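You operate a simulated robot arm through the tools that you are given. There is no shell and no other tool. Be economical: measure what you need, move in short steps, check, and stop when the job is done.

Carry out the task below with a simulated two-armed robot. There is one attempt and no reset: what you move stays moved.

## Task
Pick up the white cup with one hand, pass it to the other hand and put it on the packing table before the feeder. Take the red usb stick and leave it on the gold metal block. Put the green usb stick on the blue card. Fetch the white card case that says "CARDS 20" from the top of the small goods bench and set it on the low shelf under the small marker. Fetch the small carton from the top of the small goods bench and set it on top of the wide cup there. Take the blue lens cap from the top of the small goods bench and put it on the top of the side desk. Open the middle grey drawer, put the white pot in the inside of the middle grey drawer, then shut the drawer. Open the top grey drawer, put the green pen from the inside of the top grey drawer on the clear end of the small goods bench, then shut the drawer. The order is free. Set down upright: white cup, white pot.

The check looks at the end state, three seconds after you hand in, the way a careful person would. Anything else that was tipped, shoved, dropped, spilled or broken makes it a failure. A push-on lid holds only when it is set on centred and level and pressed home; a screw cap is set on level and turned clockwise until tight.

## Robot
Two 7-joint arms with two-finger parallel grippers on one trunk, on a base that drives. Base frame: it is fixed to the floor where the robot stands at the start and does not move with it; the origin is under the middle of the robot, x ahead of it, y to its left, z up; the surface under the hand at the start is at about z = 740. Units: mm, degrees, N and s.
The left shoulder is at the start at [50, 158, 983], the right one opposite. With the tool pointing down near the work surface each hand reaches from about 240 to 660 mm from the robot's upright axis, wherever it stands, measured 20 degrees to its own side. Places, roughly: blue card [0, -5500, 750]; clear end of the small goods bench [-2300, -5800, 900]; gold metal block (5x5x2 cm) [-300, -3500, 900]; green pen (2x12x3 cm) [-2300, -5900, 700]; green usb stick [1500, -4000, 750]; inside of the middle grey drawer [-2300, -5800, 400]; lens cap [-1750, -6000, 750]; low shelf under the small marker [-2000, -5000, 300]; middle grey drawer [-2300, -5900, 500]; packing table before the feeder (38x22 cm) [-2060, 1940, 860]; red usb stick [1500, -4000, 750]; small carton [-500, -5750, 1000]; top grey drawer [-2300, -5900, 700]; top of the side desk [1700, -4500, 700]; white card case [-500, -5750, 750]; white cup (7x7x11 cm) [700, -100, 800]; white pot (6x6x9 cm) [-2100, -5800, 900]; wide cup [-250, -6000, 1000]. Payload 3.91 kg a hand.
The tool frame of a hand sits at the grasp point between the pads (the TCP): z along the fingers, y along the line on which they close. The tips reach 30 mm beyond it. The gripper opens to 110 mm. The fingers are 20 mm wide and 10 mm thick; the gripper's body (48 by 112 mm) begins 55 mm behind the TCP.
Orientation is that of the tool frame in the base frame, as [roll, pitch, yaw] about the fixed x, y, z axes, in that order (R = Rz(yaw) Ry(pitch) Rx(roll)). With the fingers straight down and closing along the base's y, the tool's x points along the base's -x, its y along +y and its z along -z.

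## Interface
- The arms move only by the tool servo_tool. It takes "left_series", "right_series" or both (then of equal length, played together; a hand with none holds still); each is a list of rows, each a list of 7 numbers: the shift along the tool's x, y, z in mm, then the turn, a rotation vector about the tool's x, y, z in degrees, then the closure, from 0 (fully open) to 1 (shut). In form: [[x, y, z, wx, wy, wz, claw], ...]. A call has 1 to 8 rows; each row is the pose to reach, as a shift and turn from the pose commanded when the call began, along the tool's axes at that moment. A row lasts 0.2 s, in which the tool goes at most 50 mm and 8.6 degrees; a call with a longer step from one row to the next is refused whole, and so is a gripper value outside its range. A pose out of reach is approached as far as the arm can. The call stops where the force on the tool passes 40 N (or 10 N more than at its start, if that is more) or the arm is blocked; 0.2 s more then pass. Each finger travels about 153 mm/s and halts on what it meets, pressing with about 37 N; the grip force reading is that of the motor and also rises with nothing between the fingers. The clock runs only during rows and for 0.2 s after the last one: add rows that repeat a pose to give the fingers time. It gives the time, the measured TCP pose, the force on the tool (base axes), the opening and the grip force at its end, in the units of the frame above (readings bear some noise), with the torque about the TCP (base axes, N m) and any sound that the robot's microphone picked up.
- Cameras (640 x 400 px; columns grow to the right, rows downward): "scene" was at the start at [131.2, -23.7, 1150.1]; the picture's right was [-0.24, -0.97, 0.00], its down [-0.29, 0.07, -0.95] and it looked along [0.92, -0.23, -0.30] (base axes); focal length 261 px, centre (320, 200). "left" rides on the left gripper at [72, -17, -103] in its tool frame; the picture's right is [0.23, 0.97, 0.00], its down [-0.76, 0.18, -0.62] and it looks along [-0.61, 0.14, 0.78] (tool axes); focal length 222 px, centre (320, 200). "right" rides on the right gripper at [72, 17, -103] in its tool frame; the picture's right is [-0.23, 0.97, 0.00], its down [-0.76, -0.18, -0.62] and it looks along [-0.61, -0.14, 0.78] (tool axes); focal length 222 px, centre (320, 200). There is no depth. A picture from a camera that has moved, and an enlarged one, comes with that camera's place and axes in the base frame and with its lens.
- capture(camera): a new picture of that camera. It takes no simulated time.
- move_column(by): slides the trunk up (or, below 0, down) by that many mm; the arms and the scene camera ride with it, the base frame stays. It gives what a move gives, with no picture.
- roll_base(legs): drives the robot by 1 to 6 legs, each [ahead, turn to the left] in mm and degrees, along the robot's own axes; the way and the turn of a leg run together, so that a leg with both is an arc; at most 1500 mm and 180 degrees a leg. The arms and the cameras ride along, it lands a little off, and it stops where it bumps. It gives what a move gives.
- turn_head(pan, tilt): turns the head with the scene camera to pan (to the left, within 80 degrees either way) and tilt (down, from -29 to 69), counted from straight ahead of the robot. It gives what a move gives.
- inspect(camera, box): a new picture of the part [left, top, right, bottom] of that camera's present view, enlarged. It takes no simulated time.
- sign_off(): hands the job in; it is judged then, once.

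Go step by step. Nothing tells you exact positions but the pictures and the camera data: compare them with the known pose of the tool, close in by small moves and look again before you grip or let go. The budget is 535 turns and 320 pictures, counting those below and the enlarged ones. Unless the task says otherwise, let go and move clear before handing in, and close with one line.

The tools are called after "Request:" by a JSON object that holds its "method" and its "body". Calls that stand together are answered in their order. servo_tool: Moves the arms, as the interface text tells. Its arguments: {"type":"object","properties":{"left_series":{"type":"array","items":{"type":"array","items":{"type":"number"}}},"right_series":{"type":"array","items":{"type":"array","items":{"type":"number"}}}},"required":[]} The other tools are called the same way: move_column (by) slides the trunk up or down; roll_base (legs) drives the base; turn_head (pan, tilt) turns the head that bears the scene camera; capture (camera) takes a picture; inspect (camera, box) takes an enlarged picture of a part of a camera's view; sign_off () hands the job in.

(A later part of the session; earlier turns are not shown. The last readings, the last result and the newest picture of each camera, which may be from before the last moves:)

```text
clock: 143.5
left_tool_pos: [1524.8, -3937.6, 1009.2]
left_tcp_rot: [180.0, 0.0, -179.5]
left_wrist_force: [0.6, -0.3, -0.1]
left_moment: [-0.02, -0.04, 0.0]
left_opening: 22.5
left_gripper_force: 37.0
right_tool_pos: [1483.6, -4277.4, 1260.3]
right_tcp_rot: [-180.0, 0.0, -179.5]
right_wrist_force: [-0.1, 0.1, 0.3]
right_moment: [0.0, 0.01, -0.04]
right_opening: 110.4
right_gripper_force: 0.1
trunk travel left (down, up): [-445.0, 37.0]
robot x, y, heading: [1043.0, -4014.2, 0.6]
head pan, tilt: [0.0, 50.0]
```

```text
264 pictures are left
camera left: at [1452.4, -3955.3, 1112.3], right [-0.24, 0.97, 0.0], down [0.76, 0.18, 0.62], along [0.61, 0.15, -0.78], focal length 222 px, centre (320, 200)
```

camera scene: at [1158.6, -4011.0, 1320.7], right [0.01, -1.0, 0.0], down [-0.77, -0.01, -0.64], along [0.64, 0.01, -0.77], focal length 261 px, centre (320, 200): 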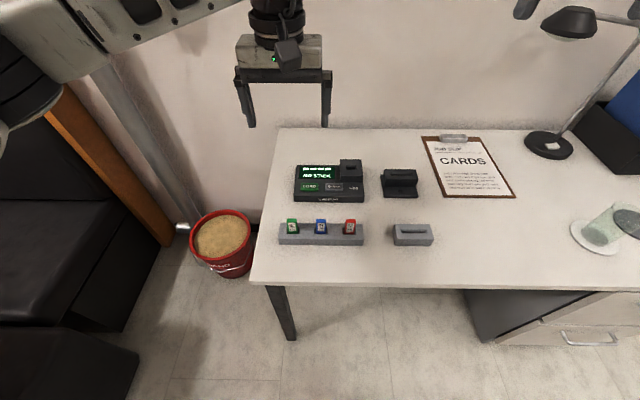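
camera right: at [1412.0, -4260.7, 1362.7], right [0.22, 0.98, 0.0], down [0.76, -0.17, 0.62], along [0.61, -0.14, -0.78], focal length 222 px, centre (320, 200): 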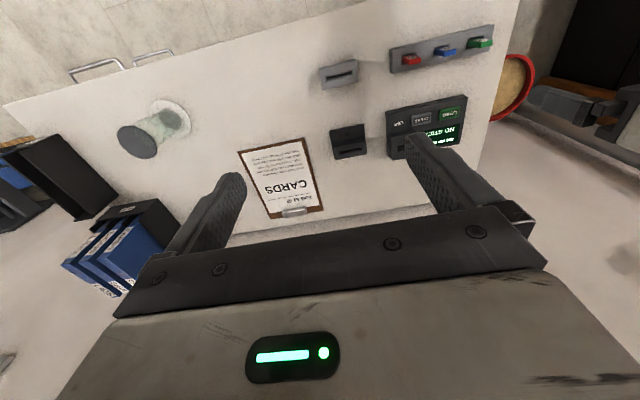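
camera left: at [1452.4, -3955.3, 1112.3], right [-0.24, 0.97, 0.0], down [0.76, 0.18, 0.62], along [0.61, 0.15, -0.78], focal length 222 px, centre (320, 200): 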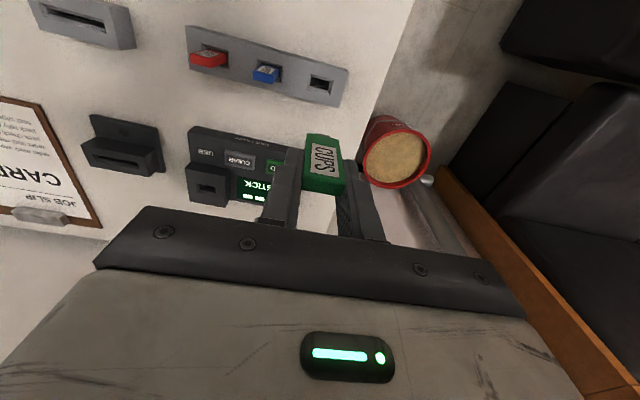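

Green stick is free. I move the left hand aside and bring the right hand over the red stick.

Request:
{"method": "servo_tool", "body": {"left_series": [[0, 15, -10, 0, 0, 0, 1], [0, 30, -20, 0, 0, 0, 1], [0, 45, -30, 0, 0, 0, 1], [0, 60, -40, 0, 0, 0, 1], [0, 75, -40, 0, 0, 0, 1], [0, 90, -40, 0, 0, 0, 1], [0, 90, -40, 0, 0, 0, 1], [0, 90, -40, 0, 0, 0, 1]], "right_series": [[-5, 25, 35, 0, 0, 0, 0.1], [-10, 50, 75, 0, 0, 0, 0.2], [-16, 75, 115, 0, 0, 0, 0.3], [-21, 100, 155, 0, 0, 0, 0.45], [-27, 125, 195, 0, 0, 0, 0.45], [-32, 150, 235, 0, 0, 0, 0.45], [-37, 175, 275, 0, 0, 0, 0.45], [-42, 199, 315, 0, 0, 0, 0.45]]}}

Request:
{"method": "servo_tool", "body": {"right_series": [[0, 0, 40, 0, 0, 0, 0.45], [0, 0, 75, 0, 0, 0, 0.45]]}}

Request:
{"method": "capture", "body": {"camera": "right"}}

Request:
{"method": "capture", "body": {"camera": "scene"}}

```text
clock: 145.3
left_tool_pos: [1524.2, -3847.2, 1046.9]
left_tcp_rot: [-179.9, -0.1, -179.5]
left_wrist_force: [0.7, -0.7, -0.2]
left_moment: [-0.02, 0.02, 0.04]
left_opening: 22.4
left_gripper_force: 36.9
right_tool_pos: [1522.4, -4077.5, 943.8]
right_tcp_rot: [179.9, 0.0, -179.7]
right_wrist_force: [-0.2, 0.3, 0.3]
right_moment: [0.0, 0.02, 0.0]
right_opening: 60.5
right_gripper_force: 0.1
trunk travel left (down, up): [-445.0, 37.0]
robot x, y, heading: [1041.7, -4013.7, 1.0]
head pan, tilt: [0.0, 50.0]
```

```text
clock: 145.9
left_tool_pos: [1524.3, -3847.4, 1047.5]
left_tcp_rot: [-180.0, -0.1, -179.5]
left_wrist_force: [0.1, -0.3, 0.3]
left_moment: [-0.02, 0.01, 0.05]
left_opening: 22.5
left_gripper_force: 37.1
right_tool_pos: [1523.7, -4078.9, 869.1]
right_tcp_rot: [180.0, 0.0, -179.5]
right_wrist_force: [-0.4, -0.3, 0.5]
right_moment: [0.01, -0.05, 0.0]
right_opening: 60.8
right_gripper_force: 0.1
trunk travel left (down, up): [-445.0, 37.0]
robot x, y, heading: [1043.3, -4005.8, 0.8]
head pan, tilt: [0.0, 50.0]
```

```text
263 pictures are left
camera right: at [1450.7, -4062.2, 970.6], right [0.22, 0.98, 0.0], down [0.76, -0.17, 0.62], along [0.61, -0.14, -0.78], focal length 222 px, centre (320, 200)
```

right: 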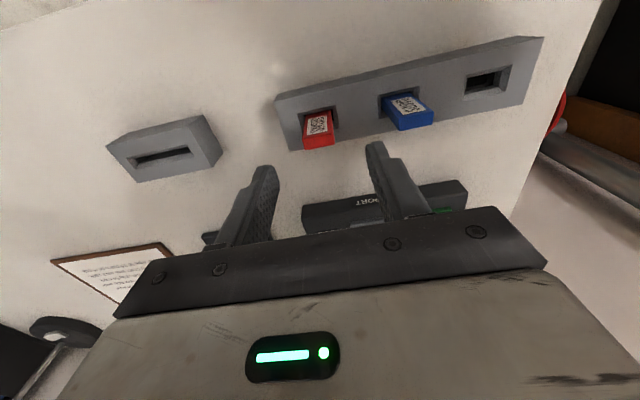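

```text
262 pictures are left
camera scene: at [1158.7, -4011.0, 1320.6], right [0.01, -1.0, 0.0], down [-0.77, -0.01, -0.64], along [0.64, 0.01, -0.77], focal length 261 px, centre (320, 200)
```

scene: 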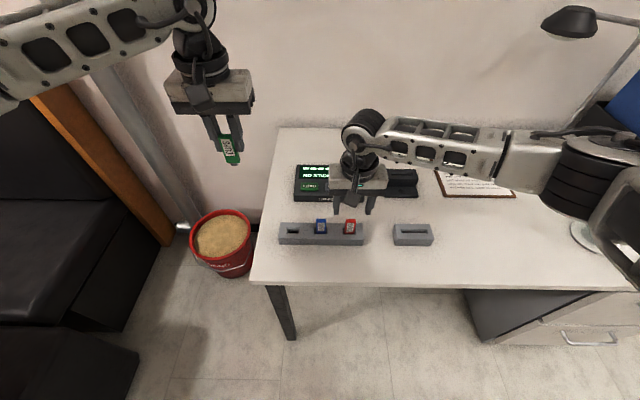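

The red stick is centred between the right fingers. I lower, close and pull it out.

Request:
{"method": "servo_tool", "body": {"right_series": [[0, 0, 30, 0, 0, 0, 0.45], [0, 0, 59, 0, 0, 0, 0.45], [0, 0, 59, 0, 0, 0, 0.7], [0, 0, 59, 0, 0, 0, 1], [0, 0, 59, 0, 0, 0, 1], [0, 0, 59, 0, 0, 0, 1], [0, 0, 59, 0, 0, 0, 1]]}}

Request:
{"method": "capture", "body": {"camera": "right"}}

Request:
{"method": "servo_tool", "body": {"right_series": [[0, 0, -8, 0, 0, 0, 1], [0, 0, -20, 0, 0, 0, 1], [0, 0, -40, 0, 0, 0, 1], [0, 0, -70, 0, 0, 0, 1], [0, 0, -110, 0, 0, 0, 1], [0, 0, -155, 0, 0, 0, 1], [0, 0, -200, 0, 0, 0, 1]]}}

Request:
{"method": "capture", "body": {"camera": "right"}}

```text
clock: 147.5
left_tool_pos: [1524.1, -3847.9, 1048.0]
left_tcp_rot: [-180.0, 0.0, -179.5]
left_wrist_force: [0.1, 0.3, -0.7]
left_moment: [-0.04, 0.01, 0.01]
left_opening: 22.3
left_gripper_force: 36.9
right_tool_pos: [1526.2, -4079.2, 810.5]
right_tcp_rot: [180.0, -0.1, -179.6]
right_wrist_force: [0.6, 0.4, 0.4]
right_moment: [0.01, -0.01, -0.03]
right_opening: 22.7
right_gripper_force: 37.4
trunk travel left (down, up): [-445.0, 37.0]
robot x, y, heading: [1044.2, -4010.6, 0.5]
head pan, tilt: [0.0, 50.0]
```

```text
261 pictures are left
camera right: at [1452.4, -4062.6, 912.7], right [0.22, 0.98, 0.0], down [0.76, -0.17, 0.62], along [0.61, -0.14, -0.78], focal length 222 px, centre (320, 200)
```

right: 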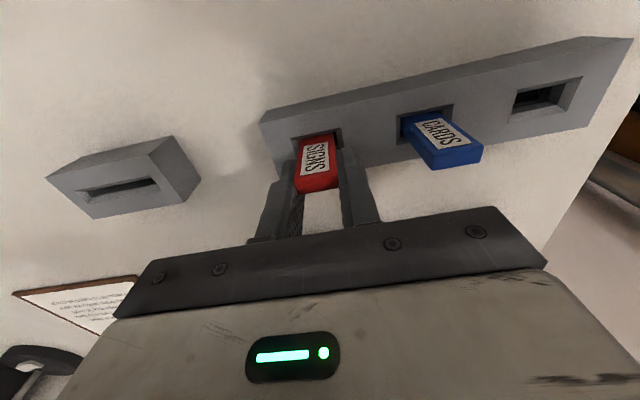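

```text
clock: 149.1
left_tool_pos: [1523.7, -3847.2, 1048.8]
left_tcp_rot: [-180.0, 0.1, -179.5]
left_wrist_force: [-0.3, -0.5, -0.3]
left_moment: [0.03, 0.02, -0.04]
left_opening: 22.8
left_gripper_force: 36.8
right_tool_pos: [1524.2, -4074.3, 1010.3]
right_tcp_rot: [-180.0, 0.0, -179.7]
right_wrist_force: [0.6, 0.7, 0.1]
right_moment: [0.0, 0.0, 0.02]
right_opening: 22.6
right_gripper_force: 36.8
trunk travel left (down, up): [-445.0, 37.0]
robot x, y, heading: [1037.8, -4012.3, 0.7]
head pan, tilt: [0.0, 50.0]
```

```text
260 pictures are left
camera right: at [1451.8, -4058.7, 1113.9], right [0.22, 0.98, 0.0], down [0.76, -0.17, 0.62], along [0.61, -0.14, -0.78], focal length 222 px, centre (320, 200)
```

right: 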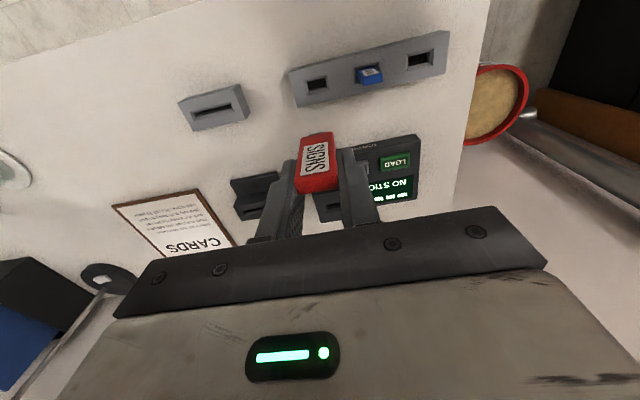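

Both sticks are held. I back off and turn toward the trolley to find the gold block.

Request:
{"method": "roll_base", "body": {"legs": [[-550, 0], [0, 144]]}}

Request:
{"method": "turn_head", "body": {"pan": 0, "tilt": 25}}

Request:
{"method": "capture", "body": {"camera": "scene"}}

```text
clock: 158.1
left_tool_pos: [6.0, -3852.4, 1047.0]
left_tcp_rot: [-179.9, 0.0, -37.0]
left_wrist_force: [0.2, -0.6, -0.3]
left_moment: [-0.01, 0.03, 0.03]
left_opening: 22.6
left_gripper_force: 36.7
right_tool_pos: [144.7, -3672.2, 1010.4]
right_tcp_rot: [-180.0, 0.0, -37.1]
right_wrist_force: [0.2, -0.1, -0.2]
right_moment: [0.03, -0.03, 0.01]
right_opening: 22.7
right_gripper_force: 37.5
trunk travel left (down, up): [-445.0, 37.0]
robot x, y, heading: [492.8, -4019.6, 143.0]
head pan, tilt: [0.0, 50.0]
```

```text
clock: 159.0
left_tool_pos: [6.3, -3852.4, 1047.7]
left_tcp_rot: [179.9, 0.0, -37.0]
left_wrist_force: [-0.3, 0.3, 0.7]
left_moment: [0.03, 0.0, 0.0]
left_opening: 22.7
left_gripper_force: 36.9
right_tool_pos: [143.1, -3673.2, 1010.8]
right_tcp_rot: [179.9, 0.0, -37.2]
right_wrist_force: [0.3, -0.1, -0.1]
right_moment: [-0.02, -0.02, -0.01]
right_opening: 22.6
right_gripper_force: 37.3
trunk travel left (down, up): [-445.0, 37.0]
robot x, y, heading: [487.3, -4013.6, 143.1]
head pan, tilt: [0.0, 25.0]
```

```text
259 pictures are left
camera scene: at [384.1, -3939.2, 1358.0], right [0.6, 0.8, 0.0], down [0.34, -0.25, -0.91], along [-0.73, 0.54, -0.42], focal length 261 px, centre (320, 200)
```

scene: 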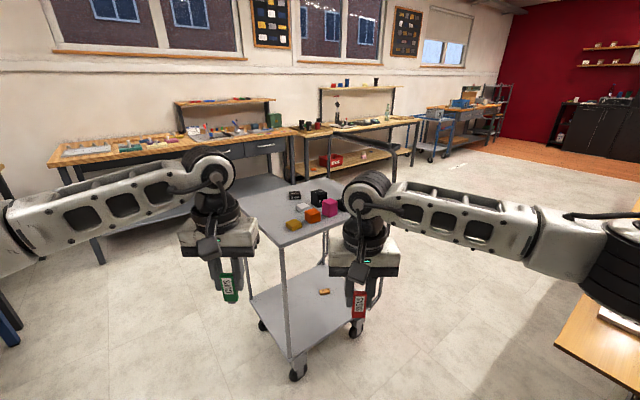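

Request:
{"method": "inspect", "body": {"camera": "scene", "box": [240, 170, 360, 260]}}

```text
4.44 times, centred on (300, 215) of scene
camera zoom: at [384.1, -3939.2, 1358.0], right [0.6, 0.8, 0.0], down [0.34, -0.25, -0.91], along [-0.73, 0.54, -0.42], focal length 1161 px, centre (409, 133)
```

zoom: 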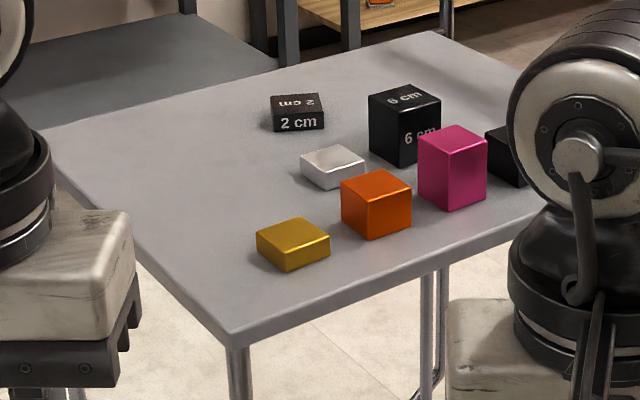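

The trolley is aligned with the axes: x -800…-330, its near edge at y≈-3590; the gold block is at about [-396, -3490]. I drive to its −y side and face it.

Request:
{"method": "roll_base", "body": {"legs": [[0, 39.7], [768, 0], [0, -92.8]]}}

Request:
{"method": "turn_head", "body": {"pan": 0, "tilt": 45}}

Request:
{"method": "capture", "body": {"camera": "scene"}}

Request:
{"method": "capture", "body": {"camera": "right"}}

```text
clock: 169.0
left_tool_pos: [-416.8, -3563.2, 1047.3]
left_tcp_rot: [-180.0, 0.0, -91.9]
left_wrist_force: [-0.5, 0.1, -1.2]
left_moment: [0.0, 0.03, 0.03]
left_opening: 22.6
left_gripper_force: 36.4
right_tool_pos: [-190.1, -3573.6, 1011.4]
right_tcp_rot: [180.0, 0.1, -92.0]
right_wrist_force: [1.0, -0.5, -0.7]
right_moment: [0.04, -0.03, 0.01]
right_opening: 22.6
right_gripper_force: 36.8
trunk travel left (down, up): [-445.0, 37.0]
robot x, y, heading: [-277.0, -4054.1, 88.0]
head pan, tilt: [0.0, 25.0]
```

```text
clock: 169.8
left_tool_pos: [-417.7, -3563.3, 1046.1]
left_tcp_rot: [-179.9, -0.1, -91.9]
left_wrist_force: [-0.4, -0.4, -0.7]
left_moment: [0.0, -0.01, -0.03]
left_opening: 22.4
left_gripper_force: 37.2
right_tool_pos: [-190.0, -3574.1, 1011.1]
right_tcp_rot: [179.9, -0.1, -92.0]
right_wrist_force: [0.1, 0.6, 0.4]
right_moment: [-0.02, 0.01, 0.02]
right_opening: 22.7
right_gripper_force: 36.9
trunk travel left (down, up): [-445.0, 37.0]
robot x, y, heading: [-278.7, -4052.3, 88.1]
head pan, tilt: [0.0, 45.0]
```

```text
257 pictures are left
camera scene: at [-269.8, -3933.1, 1327.6], right [1.0, -0.03, 0.0], down [-0.02, -0.71, -0.71], along [0.02, 0.71, -0.71], focal length 261 px, centre (320, 200)
```

scene: 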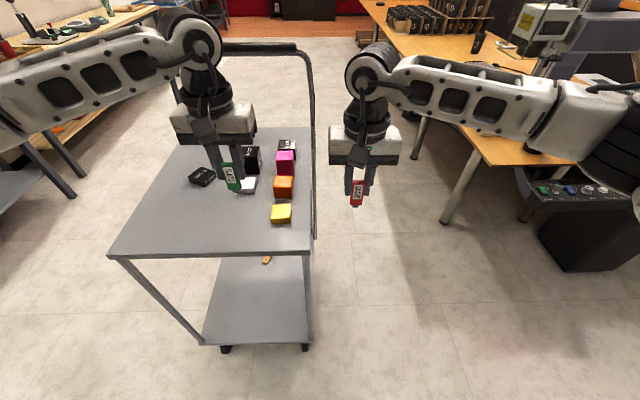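

```text
256 pictures are left
camera right: at [-209.0, -3644.8, 1113.4], right [-0.97, 0.26, 0.0], down [0.2, 0.75, 0.62], along [0.16, 0.6, -0.78], focal length 222 px, centre (320, 200)
```

right: 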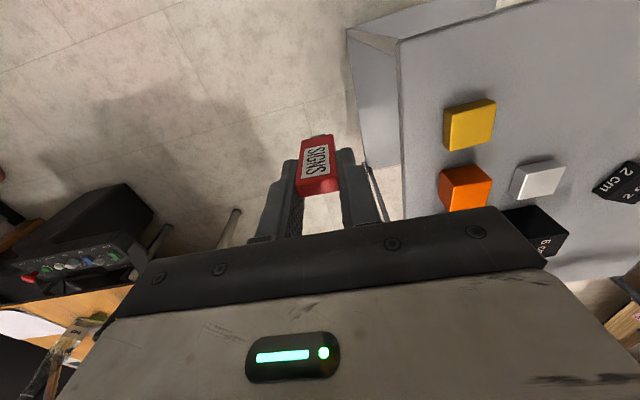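

The gold block's top is at about [-347, -3520, 870], with its neighbours clear. I turn the right hand to point left and tilt it to near horizontal, so the stick will lie flat.

Request:
{"method": "servo_tool", "body": {"right_series": [[0, 0, 0, 0, 0, 8.5, 1], [0, 0, 0, 0, 0, 17, 1], [0, 0, 0, 0, 0, 25.5, 1], [0, 0, 0, 0, 0, 34, 1], [0, 0, 0, 0, 0, 42.5, 1], [0, 0, 0, 0, 0, 51, 1], [0, 0, 0, 0, 0, 59.5, 1], [0, 0, 0, 0, 0, 68, 1]]}}

Request:
{"method": "servo_tool", "body": {"right_series": [[0, 0, 0, 0, 0, 7, 1], [0, 0, 0, 0, 0, 13.5, 1], [0, 0, 0, 0, 0, 20, 1]]}}

Request:
{"method": "servo_tool", "body": {"right_series": [[0, 0, 0, 0, 8.5, 0, 1], [0, 0, 0, 0, 17, 0, 1], [0, 0, 0, 0, 25.5, 0, 1], [0, 0, 0, 0, 34, 0, 1], [0, 0, 0, 0, 42.5, 0, 1], [0, 0, 0, 0, 51, 0, 1], [0, 0, 0, 0, 59.5, 0, 1], [0, 0, 0, 0, 68, 0, 1]]}}

Request:
{"method": "capture", "body": {"camera": "right"}}

Request:
{"method": "capture", "body": {"camera": "scene"}}

```text
clock: 171.6
left_tool_pos: [-417.6, -3563.8, 1048.3]
left_tcp_rot: [179.9, 0.0, -91.9]
left_wrist_force: [0.0, 0.3, -0.8]
left_moment: [0.0, 0.03, -0.01]
left_opening: 22.7
left_gripper_force: 36.9
right_tool_pos: [-191.4, -3572.4, 1010.9]
right_tcp_rot: [180.0, 0.1, -160.1]
right_wrist_force: [0.0, 0.3, -0.1]
right_moment: [-0.03, -0.01, 0.02]
right_opening: 22.6
right_gripper_force: 36.9
trunk travel left (down, up): [-445.0, 37.0]
robot x, y, heading: [-271.2, -4053.1, 87.9]
head pan, tilt: [0.0, 45.0]
```

```text
clock: 172.4
left_tool_pos: [-417.7, -3563.0, 1046.9]
left_tcp_rot: [180.0, 0.0, -92.0]
left_wrist_force: [0.3, 0.2, -0.6]
left_moment: [-0.02, -0.03, -0.02]
left_opening: 22.6
left_gripper_force: 37.2
right_tool_pos: [-189.4, -3572.4, 1011.0]
right_tcp_rot: [-180.0, 0.0, 179.9]
right_wrist_force: [0.0, 0.3, -0.3]
right_moment: [0.0, 0.0, 0.04]
right_opening: 22.7
right_gripper_force: 36.5
trunk travel left (down, up): [-445.0, 37.0]
robot x, y, heading: [-274.3, -4056.9, 88.2]
head pan, tilt: [0.0, 45.0]
```

```text
clock: 174.2
left_tool_pos: [-416.4, -3564.2, 1047.7]
left_tcp_rot: [179.9, 0.0, -91.9]
left_wrist_force: [0.3, 0.6, -0.6]
left_moment: [-0.01, -0.01, -0.02]
left_opening: 22.9
left_gripper_force: 36.8
right_tool_pos: [-190.2, -3573.2, 1010.2]
right_tcp_rot: [179.7, -68.2, -179.9]
right_wrist_force: [-0.2, -0.5, -0.2]
right_moment: [0.02, 0.01, -0.02]
right_opening: 22.5
right_gripper_force: 36.8
trunk travel left (down, up): [-445.0, 37.0]
robot x, y, heading: [-275.1, -4055.2, 88.3]
head pan, tilt: [0.0, 45.0]
```

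```text
255 pictures are left
camera right: at [-120.4, -3556.1, 1116.1], right [0.09, 0.97, -0.21], down [0.86, -0.18, -0.48], along [-0.5, -0.14, -0.85], focal length 222 px, centre (320, 200)
```

right: 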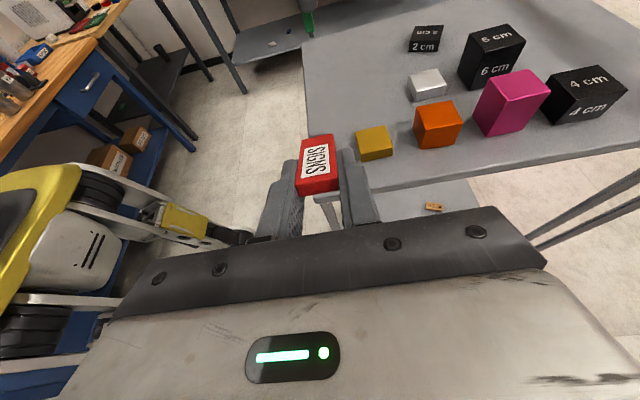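

```text
254 pictures are left
camera scene: at [-269.8, -3933.1, 1327.6], right [1.0, -0.03, 0.0], down [-0.02, -0.71, -0.71], along [0.02, 0.71, -0.71], focal length 261 px, centre (320, 200)
```

scene: 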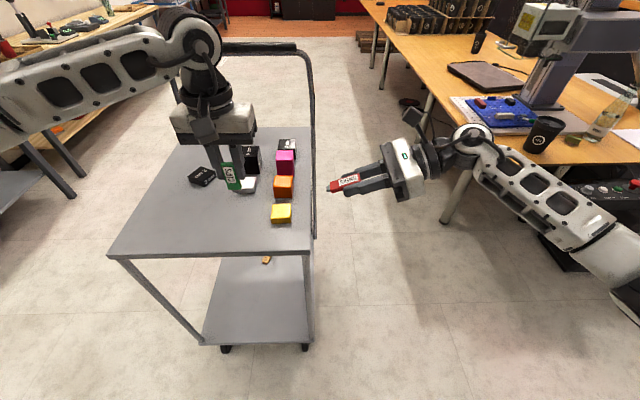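

Block refined at [-352, -3512]. I bring the stick over it at about 45 mm height.

Request:
{"method": "servo_tool", "body": {"right_series": [[-4, 15, 38, 0, 0, 0, 1], [-8, 30, 75, 0, 0, 0, 1], [-12, 46, 113, 0, 0, 0, 1], [-15.3, 61, 150, 0, 0, 0, 1]]}}

Request:
{"method": "capture", "body": {"camera": "right"}}

Request:
{"method": "inspect", "body": {"camera": "scene", "box": [220, 140, 400, 260]}}

```text
clock: 175.2
left_tool_pos: [-418.0, -3563.1, 1047.0]
left_tcp_rot: [-179.9, 0.0, -91.9]
left_wrist_force: [0.2, -0.8, 0.1]
left_moment: [-0.01, 0.0, 0.02]
left_opening: 22.6
left_gripper_force: 37.4
right_tool_pos: [-325.5, -3511.6, 940.0]
right_tcp_rot: [179.9, -67.9, -179.9]
right_wrist_force: [-1.0, 0.3, -0.3]
right_moment: [-0.02, -0.04, 0.0]
right_opening: 22.7
right_gripper_force: 37.2
trunk travel left (down, up): [-445.0, 37.0]
robot x, y, heading: [-278.0, -4056.6, 88.1]
head pan, tilt: [0.0, 45.0]
```

```text
253 pictures are left
camera right: at [-256.2, -3494.8, 1046.1], right [0.09, 0.97, -0.21], down [0.86, -0.18, -0.47], along [-0.5, -0.14, -0.86], focal length 222 px, centre (320, 200)
```

right: 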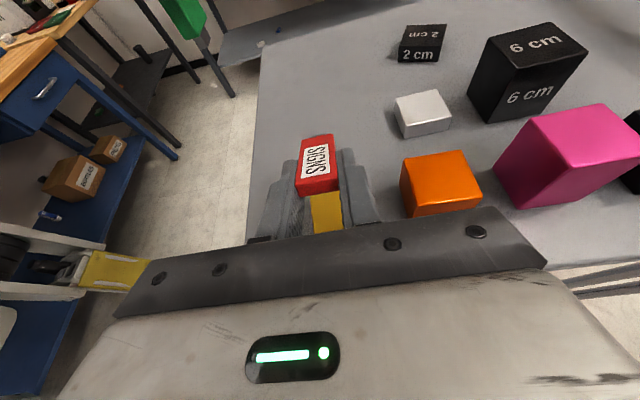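

```text
3.33 times, centred on (310, 200) of scene
camera zoom: at [-270.5, -3932.9, 1327.5], right [1.0, -0.03, 0.0], down [-0.02, -0.71, -0.71], along [0.02, 0.71, -0.71], focal length 871 px, centre (353, 200)
```

zoom: 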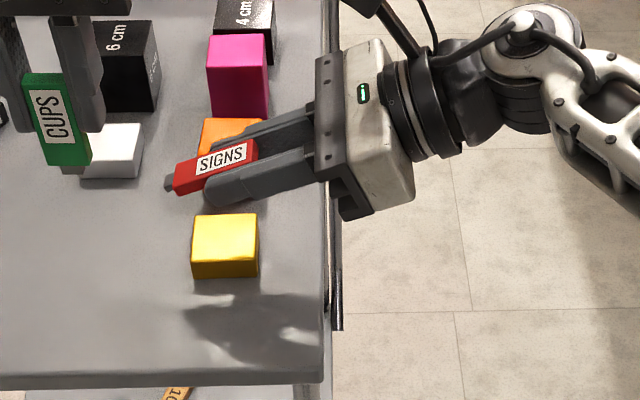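

Aligned over the block. I lower to just above contact.

Request:
{"method": "servo_tool", "body": {"right_series": [[-9.3, -1, 3.7, 0, 0, 0, 1], [-18.6, -2, 7.4, 0, 0, 0, 1], [-27, -3, 11, 0, 0, 0, 1], [-32.5, -3, 13, 0, 0, 0, 1]]}}

Request:
{"method": "inspect", "body": {"camera": "scene", "box": [240, 170, 340, 240]}}

Request:
{"method": "capture", "body": {"camera": "right"}}

```text
clock: 176.2
left_tool_pos: [-417.7, -3563.0, 1047.7]
left_tcp_rot: [-180.0, 0.1, -91.8]
left_wrist_force: [-0.3, -0.2, -0.3]
left_moment: [0.0, -0.01, 0.01]
left_opening: 22.6
left_gripper_force: 37.4
right_tool_pos: [-322.6, -3515.7, 907.1]
right_tcp_rot: [-179.9, -68.1, 179.9]
right_wrist_force: [0.9, 0.0, 0.1]
right_moment: [-0.01, 0.0, 0.0]
right_opening: 22.5
right_gripper_force: 37.1
trunk travel left (down, up): [-445.0, 37.0]
robot x, y, heading: [-274.6, -4051.8, 88.4]
head pan, tilt: [0.0, 45.0]
```

```text
5.71 times, centred on (290, 205) of scene
camera zoom: at [-269.9, -3933.1, 1327.5], right [1.0, -0.03, 0.0], down [-0.02, -0.71, -0.71], along [0.02, 0.71, -0.71], focal length 1493 px, centre (491, 171)
```

zoom: 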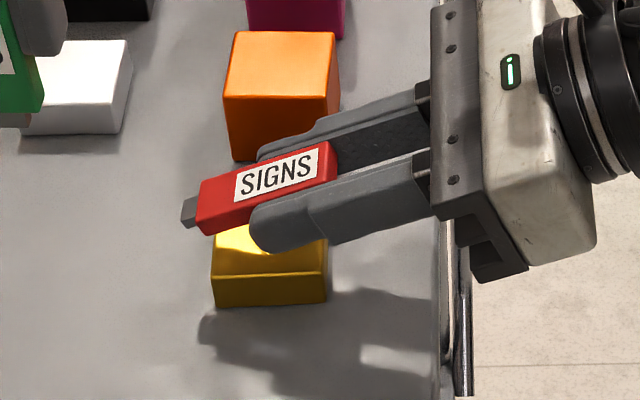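

```text
250 pictures are left
camera right: at [-254.7, -3498.9, 1010.5], right [0.09, 0.97, -0.21], down [0.86, -0.18, -0.47], along [-0.5, -0.14, -0.86], focal length 222 px, centre (320, 200)
```

right: 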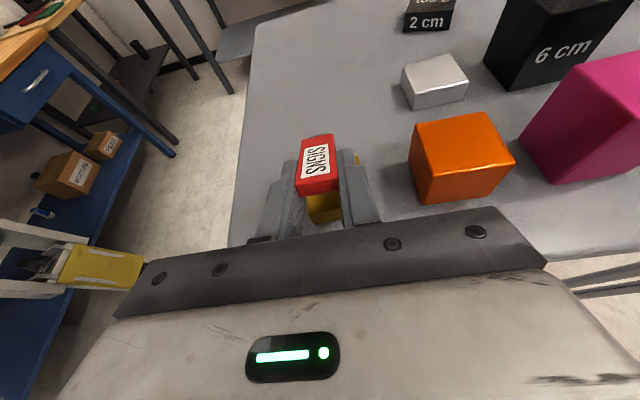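

Nearly there; I shift 4 mm in y and lower in small steps until light contact.

Request:
{"method": "servo_tool", "body": {"right_series": [[-3.7, 3, 1.5, 0, 0, 0, 1], [-7.4, 4, 3, 0, 0, 0, 1], [-7.4, 4, 3, 0, 0, 0, 1]]}}

Request:
{"method": "inspect", "body": {"camera": "scene", "box": [240, 170, 340, 240]}}

```text
clock: 177.0
left_tool_pos: [-417.4, -3564.1, 1047.5]
left_tcp_rot: [179.9, 0.0, -91.9]
left_wrist_force: [0.7, -0.6, -0.3]
left_moment: [-0.01, 0.0, 0.01]
left_opening: 22.8
left_gripper_force: 37.2
right_tool_pos: [-322.5, -3511.5, 897.2]
right_tcp_rot: [179.9, -68.0, 180.0]
right_wrist_force: [-0.5, 0.5, 0.2]
right_moment: [-0.02, 0.0, 0.05]
right_opening: 22.8
right_gripper_force: 36.7
trunk travel left (down, up): [-445.0, 37.0]
robot x, y, heading: [-274.8, -4054.8, 88.4]
head pan, tilt: [0.0, 45.0]
```

```text
5.71 times, centred on (290, 205) of scene
camera zoom: at [-269.9, -3933.1, 1327.5], right [1.0, -0.03, 0.0], down [-0.02, -0.71, -0.71], along [0.02, 0.71, -0.71], focal length 1493 px, centre (491, 171)
```

zoom: 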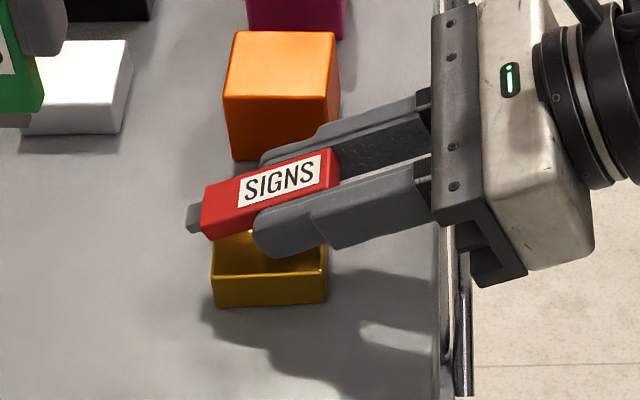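

Request:
{"method": "servo_tool", "body": {"right_series": [[-3.7, 0, 1.5, 0, 0, 0, 1], [-5.6, 0, 2.2, 0, 0, 0, 1], [-5.6, 0, 2.2, 0, 0, 0, 1]]}}

Request:
{"method": "capture", "body": {"camera": "right"}}

```text
clock: 177.8
left_tool_pos: [-417.8, -3563.3, 1047.1]
left_tcp_rot: [179.9, 0.0, -91.9]
left_wrist_force: [-0.1, -0.2, -0.1]
left_moment: [0.02, 0.0, 0.01]
left_opening: 22.8
left_gripper_force: 37.5
right_tool_pos: [-323.1, -3511.4, 890.8]
right_tcp_rot: [180.0, -68.0, 180.0]
right_wrist_force: [0.3, -0.1, -0.1]
right_moment: [0.01, 0.01, -0.01]
right_opening: 22.5
right_gripper_force: 36.9
trunk travel left (down, up): [-445.0, 37.0]
robot x, y, heading: [-274.4, -4053.0, 88.3]
head pan, tilt: [0.0, 45.0]
```

```text
248 pictures are left
camera right: at [-254.5, -3494.3, 996.3], right [0.09, 0.97, -0.21], down [0.86, -0.18, -0.47], along [-0.5, -0.14, -0.86], focal length 222 px, centre (320, 200)
```

right: 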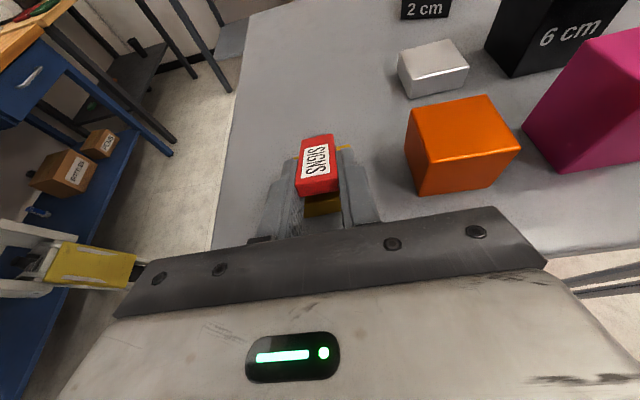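

Request:
{"method": "servo_tool", "body": {"right_series": [[-2.8, 0, 1.1, 0, 0, 0, 1], [-5.6, 0, 2.2, 0, 0, 0, 1], [-5.6, 0, 2.2, 0, 0, 0, 1]]}}

Request:
{"method": "servo_tool", "body": {"right_series": [[-2.8, 0, 1.1, 0, 0, 0, 1], [-4.6, 0, 1.8, 0, 0, 0, 1], [-4.6, 0, 1.8, 0, 0, 0, 1]]}}

Request:
{"method": "inspect", "body": {"camera": "scene", "box": [240, 170, 340, 240]}}

```text
clock: 178.6
left_tool_pos: [-418.2, -3565.3, 1047.4]
left_tcp_rot: [180.0, 0.0, -91.9]
left_wrist_force: [-0.6, 0.5, -0.3]
left_moment: [-0.02, 0.0, 0.02]
left_opening: 22.5
left_gripper_force: 36.6
right_tool_pos: [-324.6, -3511.3, 890.2]
right_tcp_rot: [179.2, -68.4, -179.3]
right_wrist_force: [3.8, -0.2, 20.8]
right_moment: [-0.07, 0.41, 0.06]
right_opening: 22.7
right_gripper_force: 37.1
trunk travel left (down, up): [-445.0, 37.0]
robot x, y, heading: [-273.3, -4055.2, 88.1]
head pan, tilt: [0.0, 45.0]
```

```text
clock: 179.4
left_tool_pos: [-416.4, -3566.0, 1049.6]
left_tcp_rot: [179.9, 0.2, -91.9]
left_wrist_force: [-0.6, 0.8, -0.2]
left_moment: [0.0, 0.0, -0.01]
left_opening: 22.7
left_gripper_force: 36.9
right_tool_pos: [-325.2, -3510.2, 890.1]
right_tcp_rot: [178.9, -68.9, -178.9]
right_wrist_force: [6.7, -5.1, 36.5]
right_moment: [-0.32, 0.71, 0.18]
right_opening: 22.7
right_gripper_force: 36.8
trunk travel left (down, up): [-445.0, 37.0]
robot x, y, heading: [-274.5, -4053.5, 88.3]
head pan, tilt: [0.0, 45.0]
```

```text
5.71 times, centred on (290, 205) of scene
camera zoom: at [-268.6, -3937.1, 1328.2], right [1.0, -0.03, 0.0], down [-0.02, -0.7, -0.71], along [0.02, 0.71, -0.7], focal length 1493 px, centre (491, 171)
```

zoom: 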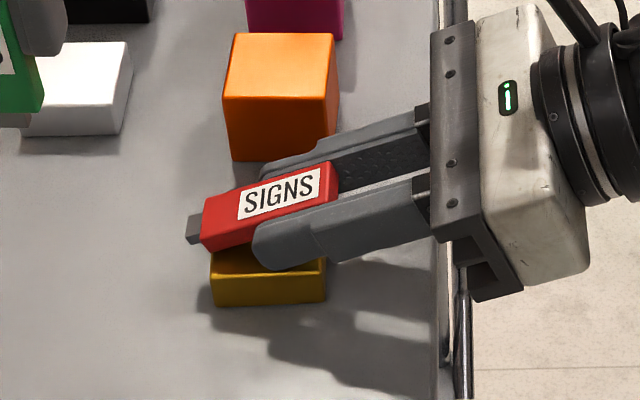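

Contact is at TCP z≈890; I pressed more than needed, so I relieve it and then open.

Request:
{"method": "servo_tool", "body": {"right_series": [[4.6, 0, -1.8, 0, 0, 0, 1], [9, 0, -3.6, 0, 0, 0, 1], [9, 0, -3.6, 0, 0, 0, 1]]}}

Request:
{"method": "inspect", "body": {"camera": "scene", "box": [240, 170, 340, 240]}}

```text
clock: 180.2
left_tool_pos: [-416.4, -3563.7, 1047.7]
left_tcp_rot: [179.9, 0.1, -91.9]
left_wrist_force: [0.6, -1.0, -0.2]
left_moment: [-0.04, -0.05, 0.0]
left_opening: 22.5
left_gripper_force: 37.1
right_tool_pos: [-323.1, -3510.1, 890.9]
right_tcp_rot: [179.9, -68.0, -179.9]
right_wrist_force: [-3.2, 0.3, 12.5]
right_moment: [0.01, 0.39, 0.01]
right_opening: 22.4
right_gripper_force: 36.7
trunk travel left (down, up): [-445.0, 37.0]
robot x, y, heading: [-274.6, -4056.0, 88.0]
head pan, tilt: [0.0, 45.0]
```

```text
5.71 times, centred on (290, 205) of scene
camera zoom: at [-270.1, -3934.2, 1327.5], right [1.0, -0.03, 0.0], down [-0.02, -0.71, -0.71], along [0.02, 0.71, -0.71], focal length 1493 px, centre (491, 171)
```

zoom: 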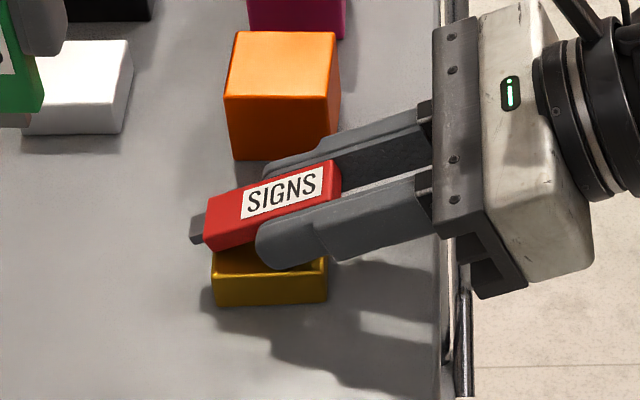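

Request:
{"method": "servo_tool", "body": {"right_series": [[2.5, 0, -1, 0, 0, 0, 1], [2.5, 0, -1, 0, 0, 0, 0.75], [2.5, 0, -1, 0, 0, 0, 0.55], [2.5, 0, -1, 0, 0, 0, 0.55], [2.5, 0, -1, 0, 0, 0, 0.55]]}}

Request:
{"method": "inspect", "body": {"camera": "scene", "box": [240, 170, 340, 240]}}

Request:
{"method": "capture", "body": {"camera": "right"}}

```text
clock: 181.4
left_tool_pos: [-416.1, -3562.5, 1048.4]
left_tcp_rot: [180.0, -0.1, -91.9]
left_wrist_force: [-0.3, 0.4, -0.8]
left_moment: [0.0, -0.04, -0.02]
left_opening: 22.4
left_gripper_force: 37.9
right_tool_pos: [-323.3, -3510.6, 893.1]
right_tcp_rot: [180.0, -67.9, 180.0]
right_wrist_force: [-0.1, -1.0, -0.2]
right_moment: [0.02, 0.03, 0.0]
right_opening: 49.3
right_gripper_force: 0.1
trunk travel left (down, up): [-445.0, 37.0]
robot x, y, heading: [-273.4, -4055.6, 87.8]
head pan, tilt: [0.0, 45.0]
```

```text
5.71 times, centred on (290, 205) of scene
camera zoom: at [-269.9, -3933.1, 1327.5], right [1.0, -0.03, 0.0], down [-0.02, -0.71, -0.71], along [0.02, 0.71, -0.71], focal length 1493 px, centre (491, 171)
```

zoom: 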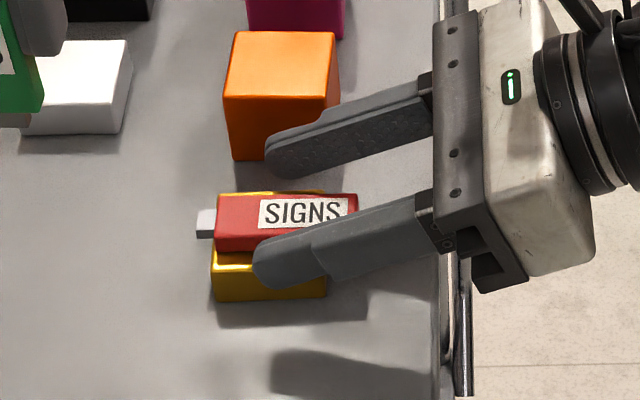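

```text
244 pictures are left
camera right: at [-254.2, -3493.4, 998.2], right [0.09, 0.97, -0.21], down [0.86, -0.18, -0.47], along [-0.5, -0.14, -0.86], focal length 222 px, centre (320, 200)
```

right: 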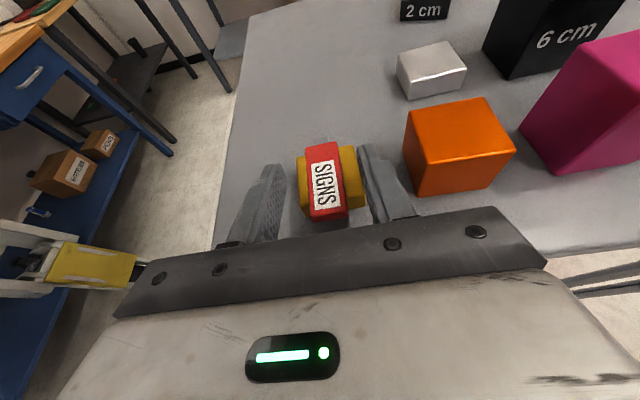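

The red stick lies flat on the gold block. I withdraw the right hand along its axis and then restore it to pointing down.

Request:
{"method": "servo_tool", "body": {"right_series": [[0, 0, -30, 0, 0, 0, 0.55], [0, 0, -70, 0, 0, 0, 0.55], [0, 0, -110, 0, 0, 0, 0.4], [30, 0, -140, 0, 0, 0, 0.2], [70, 0, -160, 0, 0, 0, 0]]}}

Request:
{"method": "servo_tool", "body": {"right_series": [[0, 0, 0, 0, -8.5, 0, 0], [0, 0, 0, 0, -17, 0, 0], [0, 0, 0, 0, -25.5, 0, 0], [0, 0, 0, 0, -34, 0, 0], [0, 0, 0, 0, -42.5, 0, 0], [0, 0, 0, 0, -51, 0, 0], [0, 0, 0, 0, -59.5, 0, 0], [0, 0, 0, 0, -68, 0, 0]]}}

Request:
{"method": "servo_tool", "body": {"right_series": [[0, 0, 0, 0, 0, -8.5, 0], [0, 0, 0, 0, 0, -17, 0], [0, 0, 0, 0, 0, -25.5, 0], [0, 0, 0, 0, 0, -34, 0], [0, 0, 0, 0, 0, -42.5, 0], [0, 0, 0, 0, 0, -51, 0], [0, 0, 0, 0, 0, -59.5, 0], [0, 0, 0, 0, 0, -68, 0]]}}

Request:
{"method": "capture", "body": {"camera": "scene"}}

```text
clock: 182.6
left_tool_pos: [-417.8, -3563.4, 1048.2]
left_tcp_rot: [180.0, 0.0, -91.9]
left_wrist_force: [0.3, 0.3, -1.1]
left_moment: [0.04, 0.01, -0.03]
left_opening: 22.6
left_gripper_force: 36.7
right_tool_pos: [-201.1, -3511.6, 1018.8]
right_tcp_rot: [-179.9, -68.1, 179.9]
right_wrist_force: [0.2, -0.3, 0.2]
right_moment: [0.01, -0.03, 0.04]
right_opening: 109.8
right_gripper_force: 0.1
trunk travel left (down, up): [-445.0, 37.0]
robot x, y, heading: [-274.2, -4050.6, 88.2]
head pan, tilt: [0.0, 45.0]
```

```text
clock: 184.4
left_tool_pos: [-417.5, -3563.8, 1047.0]
left_tcp_rot: [180.0, 0.0, -91.9]
left_wrist_force: [-0.2, 0.0, 0.2]
left_moment: [-0.03, -0.02, 0.0]
left_opening: 22.7
left_gripper_force: 37.3
right_tool_pos: [-200.8, -3511.3, 1018.0]
right_tcp_rot: [-180.0, 0.0, 179.9]
right_wrist_force: [0.8, 0.4, -0.6]
right_moment: [-0.03, 0.03, -0.01]
right_opening: 110.0
right_gripper_force: 0.0
trunk travel left (down, up): [-445.0, 37.0]
robot x, y, heading: [-275.5, -4055.1, 88.1]
head pan, tilt: [0.0, 45.0]
```

```text
clock: 186.2
left_tool_pos: [-417.5, -3563.0, 1048.1]
left_tcp_rot: [179.9, 0.0, -91.9]
left_wrist_force: [0.4, 0.1, -0.1]
left_moment: [0.02, 0.0, 0.01]
left_opening: 22.5
left_gripper_force: 37.0
right_tool_pos: [-201.0, -3510.7, 1017.6]
right_tcp_rot: [179.9, 0.1, -111.9]
right_wrist_force: [0.5, 0.8, -0.7]
right_moment: [0.0, -0.02, 0.0]
right_opening: 109.9
right_gripper_force: 0.1
trunk travel left (down, up): [-445.0, 37.0]
robot x, y, heading: [-279.2, -4055.9, 88.1]
head pan, tilt: [0.0, 45.0]
```

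```text
243 pictures are left
camera scene: at [-269.9, -3933.1, 1327.5], right [1.0, -0.03, 0.0], down [-0.02, -0.71, -0.71], along [0.02, 0.71, -0.71], focal length 261 px, centre (320, 200)
```

scene: 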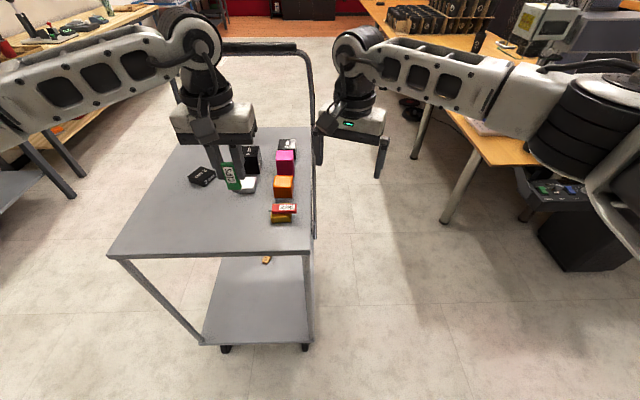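

Red is done. I turn round to face the blue bench with the green stick in the left hand.

Request:
{"method": "roll_base", "body": {"legs": [[0, -90], [0, -88]]}}

Request:
{"method": "turn_head", "body": {"pan": 0, "tilt": 30}}

Request:
{"method": "capture", "body": {"camera": "scene"}}

Request:
{"method": "turn_head", "body": {"pan": -50, "tilt": 20}}

Request:
{"method": "capture", "body": {"camera": "scene"}}

```text
clock: 194.1
left_tool_pos: [-105.3, -4535.3, 1047.1]
left_tcp_rot: [-180.0, 0.1, 91.1]
left_wrist_force: [0.5, -0.5, -0.3]
left_moment: [0.0, -0.03, 0.01]
left_opening: 22.5
left_gripper_force: 37.0
right_tool_pos: [-319.8, -4598.6, 1017.6]
right_tcp_rot: [-180.0, 0.0, 71.1]
right_wrist_force: [-0.3, -0.3, 0.4]
right_moment: [0.02, 0.01, 0.0]
right_opening: 110.0
right_gripper_force: 0.0
trunk travel left (down, up): [-445.0, 37.0]
robot x, y, heading: [-273.8, -4052.1, -88.6]
head pan, tilt: [0.0, 45.0]
```

```text
clock: 194.9
left_tool_pos: [-105.6, -4535.7, 1047.7]
left_tcp_rot: [180.0, 0.0, 91.1]
left_wrist_force: [-0.4, -0.5, -1.3]
left_moment: [-0.01, 0.01, 0.01]
left_opening: 22.6
left_gripper_force: 37.2
right_tool_pos: [-318.6, -4598.8, 1016.9]
right_tcp_rot: [179.9, 0.1, 71.0]
right_wrist_force: [-0.4, -0.1, 0.1]
right_moment: [-0.01, 0.04, 0.01]
right_opening: 109.9
right_gripper_force: 0.1
trunk travel left (down, up): [-445.0, 37.0]
robot x, y, heading: [-275.8, -4054.8, -88.9]
head pan, tilt: [0.0, 30.0]
```

```text
242 pictures are left
camera scene: at [-270.7, -4184.8, 1350.1], right [-1.0, -0.02, 0.0], down [-0.01, 0.5, -0.87], along [0.02, -0.87, -0.5], focal length 261 px, centre (320, 200)
```

scene: 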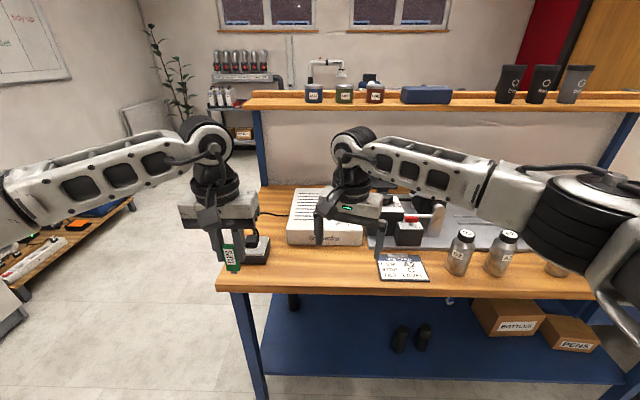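

```text
clock: 196.1
left_tool_pos: [-106.2, -4534.4, 1048.4]
left_tcp_rot: [-179.9, -0.1, 91.2]
left_wrist_force: [0.9, 0.7, 0.4]
left_moment: [-0.03, -0.01, 0.0]
left_opening: 22.4
left_gripper_force: 37.1
right_tool_pos: [-316.3, -4599.1, 1017.2]
right_tcp_rot: [-179.9, 0.0, 70.9]
right_wrist_force: [0.6, -0.2, -0.6]
right_moment: [-0.01, 0.0, -0.01]
right_opening: 109.9
right_gripper_force: 0.1
trunk travel left (down, up): [-445.0, 37.0]
robot x, y, heading: [-273.4, -4053.5, -88.5]
head pan, tilt: [-50.0, 20.0]
```

```text
241 pictures are left
camera scene: at [-342.7, -4155.9, 1366.2], right [-0.66, 0.75, 0.0], down [0.26, 0.23, -0.94], along [-0.71, -0.62, -0.34], focal length 261 px, centre (320, 200)
```

scene: 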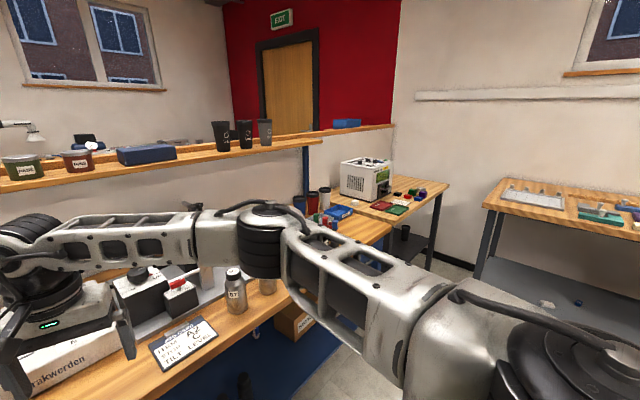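

The blue card isn't on this side; the coordinates lie behind the partition at y<-5400. I raise the trunk and look over it.

Request:
{"method": "move_column", "body": {"by": 36}}

Request:
{"method": "turn_head", "body": {"pan": 0, "tilt": 10}}

Request:
{"method": "inspect", "body": {"camera": "scene", "box": [80, 100, 640, 300]}}

Request:
{"method": "turn_head", "body": {"pan": -50, "tilt": 10}}

Request:
{"method": "inspect", "body": {"camera": "scene", "box": [0, 100, 400, 300]}}

```text
clock: 196.9
left_tool_pos: [-104.5, -4535.8, 1083.4]
left_tcp_rot: [180.0, -0.1, 91.1]
left_wrist_force: [-0.3, 0.4, 0.2]
left_moment: [0.02, -0.02, 0.02]
left_opening: 22.4
left_gripper_force: 37.1
right_tool_pos: [-319.2, -4599.6, 1052.9]
right_tcp_rot: [-179.9, 0.0, 70.9]
right_wrist_force: [-0.6, -0.4, 0.6]
right_moment: [-0.03, 0.0, 0.01]
right_opening: 110.0
right_gripper_force: 0.0
trunk travel left (down, up): [-481.0, 1.0]
robot x, y, heading: [-272.6, -4054.1, -88.8]
head pan, tilt: [-50.0, 20.0]
```

```text
clock: 198.1
left_tool_pos: [-106.1, -4534.4, 1083.4]
left_tcp_rot: [180.0, 0.0, 91.1]
left_wrist_force: [1.0, 0.5, -0.9]
left_moment: [0.04, 0.01, -0.01]
left_opening: 22.9
left_gripper_force: 36.7
right_tool_pos: [-317.9, -4600.1, 1053.2]
right_tcp_rot: [-180.0, 0.0, 71.0]
right_wrist_force: [-0.7, 0.0, -0.1]
right_moment: [0.0, -0.01, -0.04]
right_opening: 110.2
right_gripper_force: 0.1
trunk travel left (down, up): [-481.0, 1.0]
robot x, y, heading: [-272.3, -4054.7, -88.7]
head pan, tilt: [0.0, 10.0]
```

```text
1.14 times, centred on (360, 200) of scene
camera zoom: at [-270.8, -4187.4, 1418.5], right [-1.0, -0.02, 0.0], down [0.0, 0.17, -0.98], along [0.02, -0.98, -0.17], focal length 299 px, centre (274, 200)
```

zoom: 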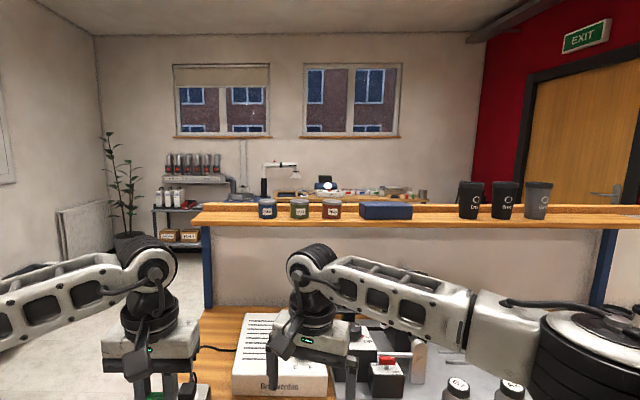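

```text
clock: 199.2
left_tool_pos: [-106.3, -4536.0, 1083.1]
left_tcp_rot: [180.0, 0.0, 91.1]
left_wrist_force: [0.6, 0.1, -0.3]
left_moment: [0.01, -0.03, 0.01]
left_opening: 22.8
left_gripper_force: 37.3
right_tool_pos: [-317.7, -4599.5, 1051.6]
right_tcp_rot: [180.0, 0.0, 70.9]
right_wrist_force: [0.7, 0.4, 0.2]
right_moment: [0.01, -0.01, -0.01]
right_opening: 110.1
right_gripper_force: 0.1
trunk travel left (down, up): [-481.0, 1.0]
robot x, y, heading: [-272.2, -4052.1, -88.5]
head pan, tilt: [-50.0, 10.0]
```

```text
1.60 times, centred on (200, 200) of scene
camera zoom: at [-342.5, -4155.8, 1418.5], right [-0.66, 0.75, 0.0], down [0.13, 0.11, -0.98], along [-0.74, -0.65, -0.17], focal length 418 px, centre (512, 200)
```

zoom: 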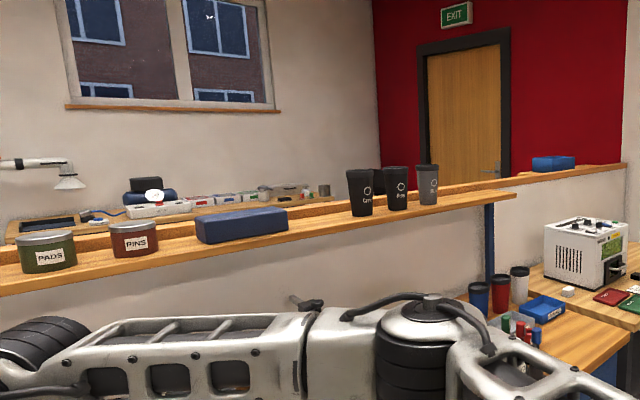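

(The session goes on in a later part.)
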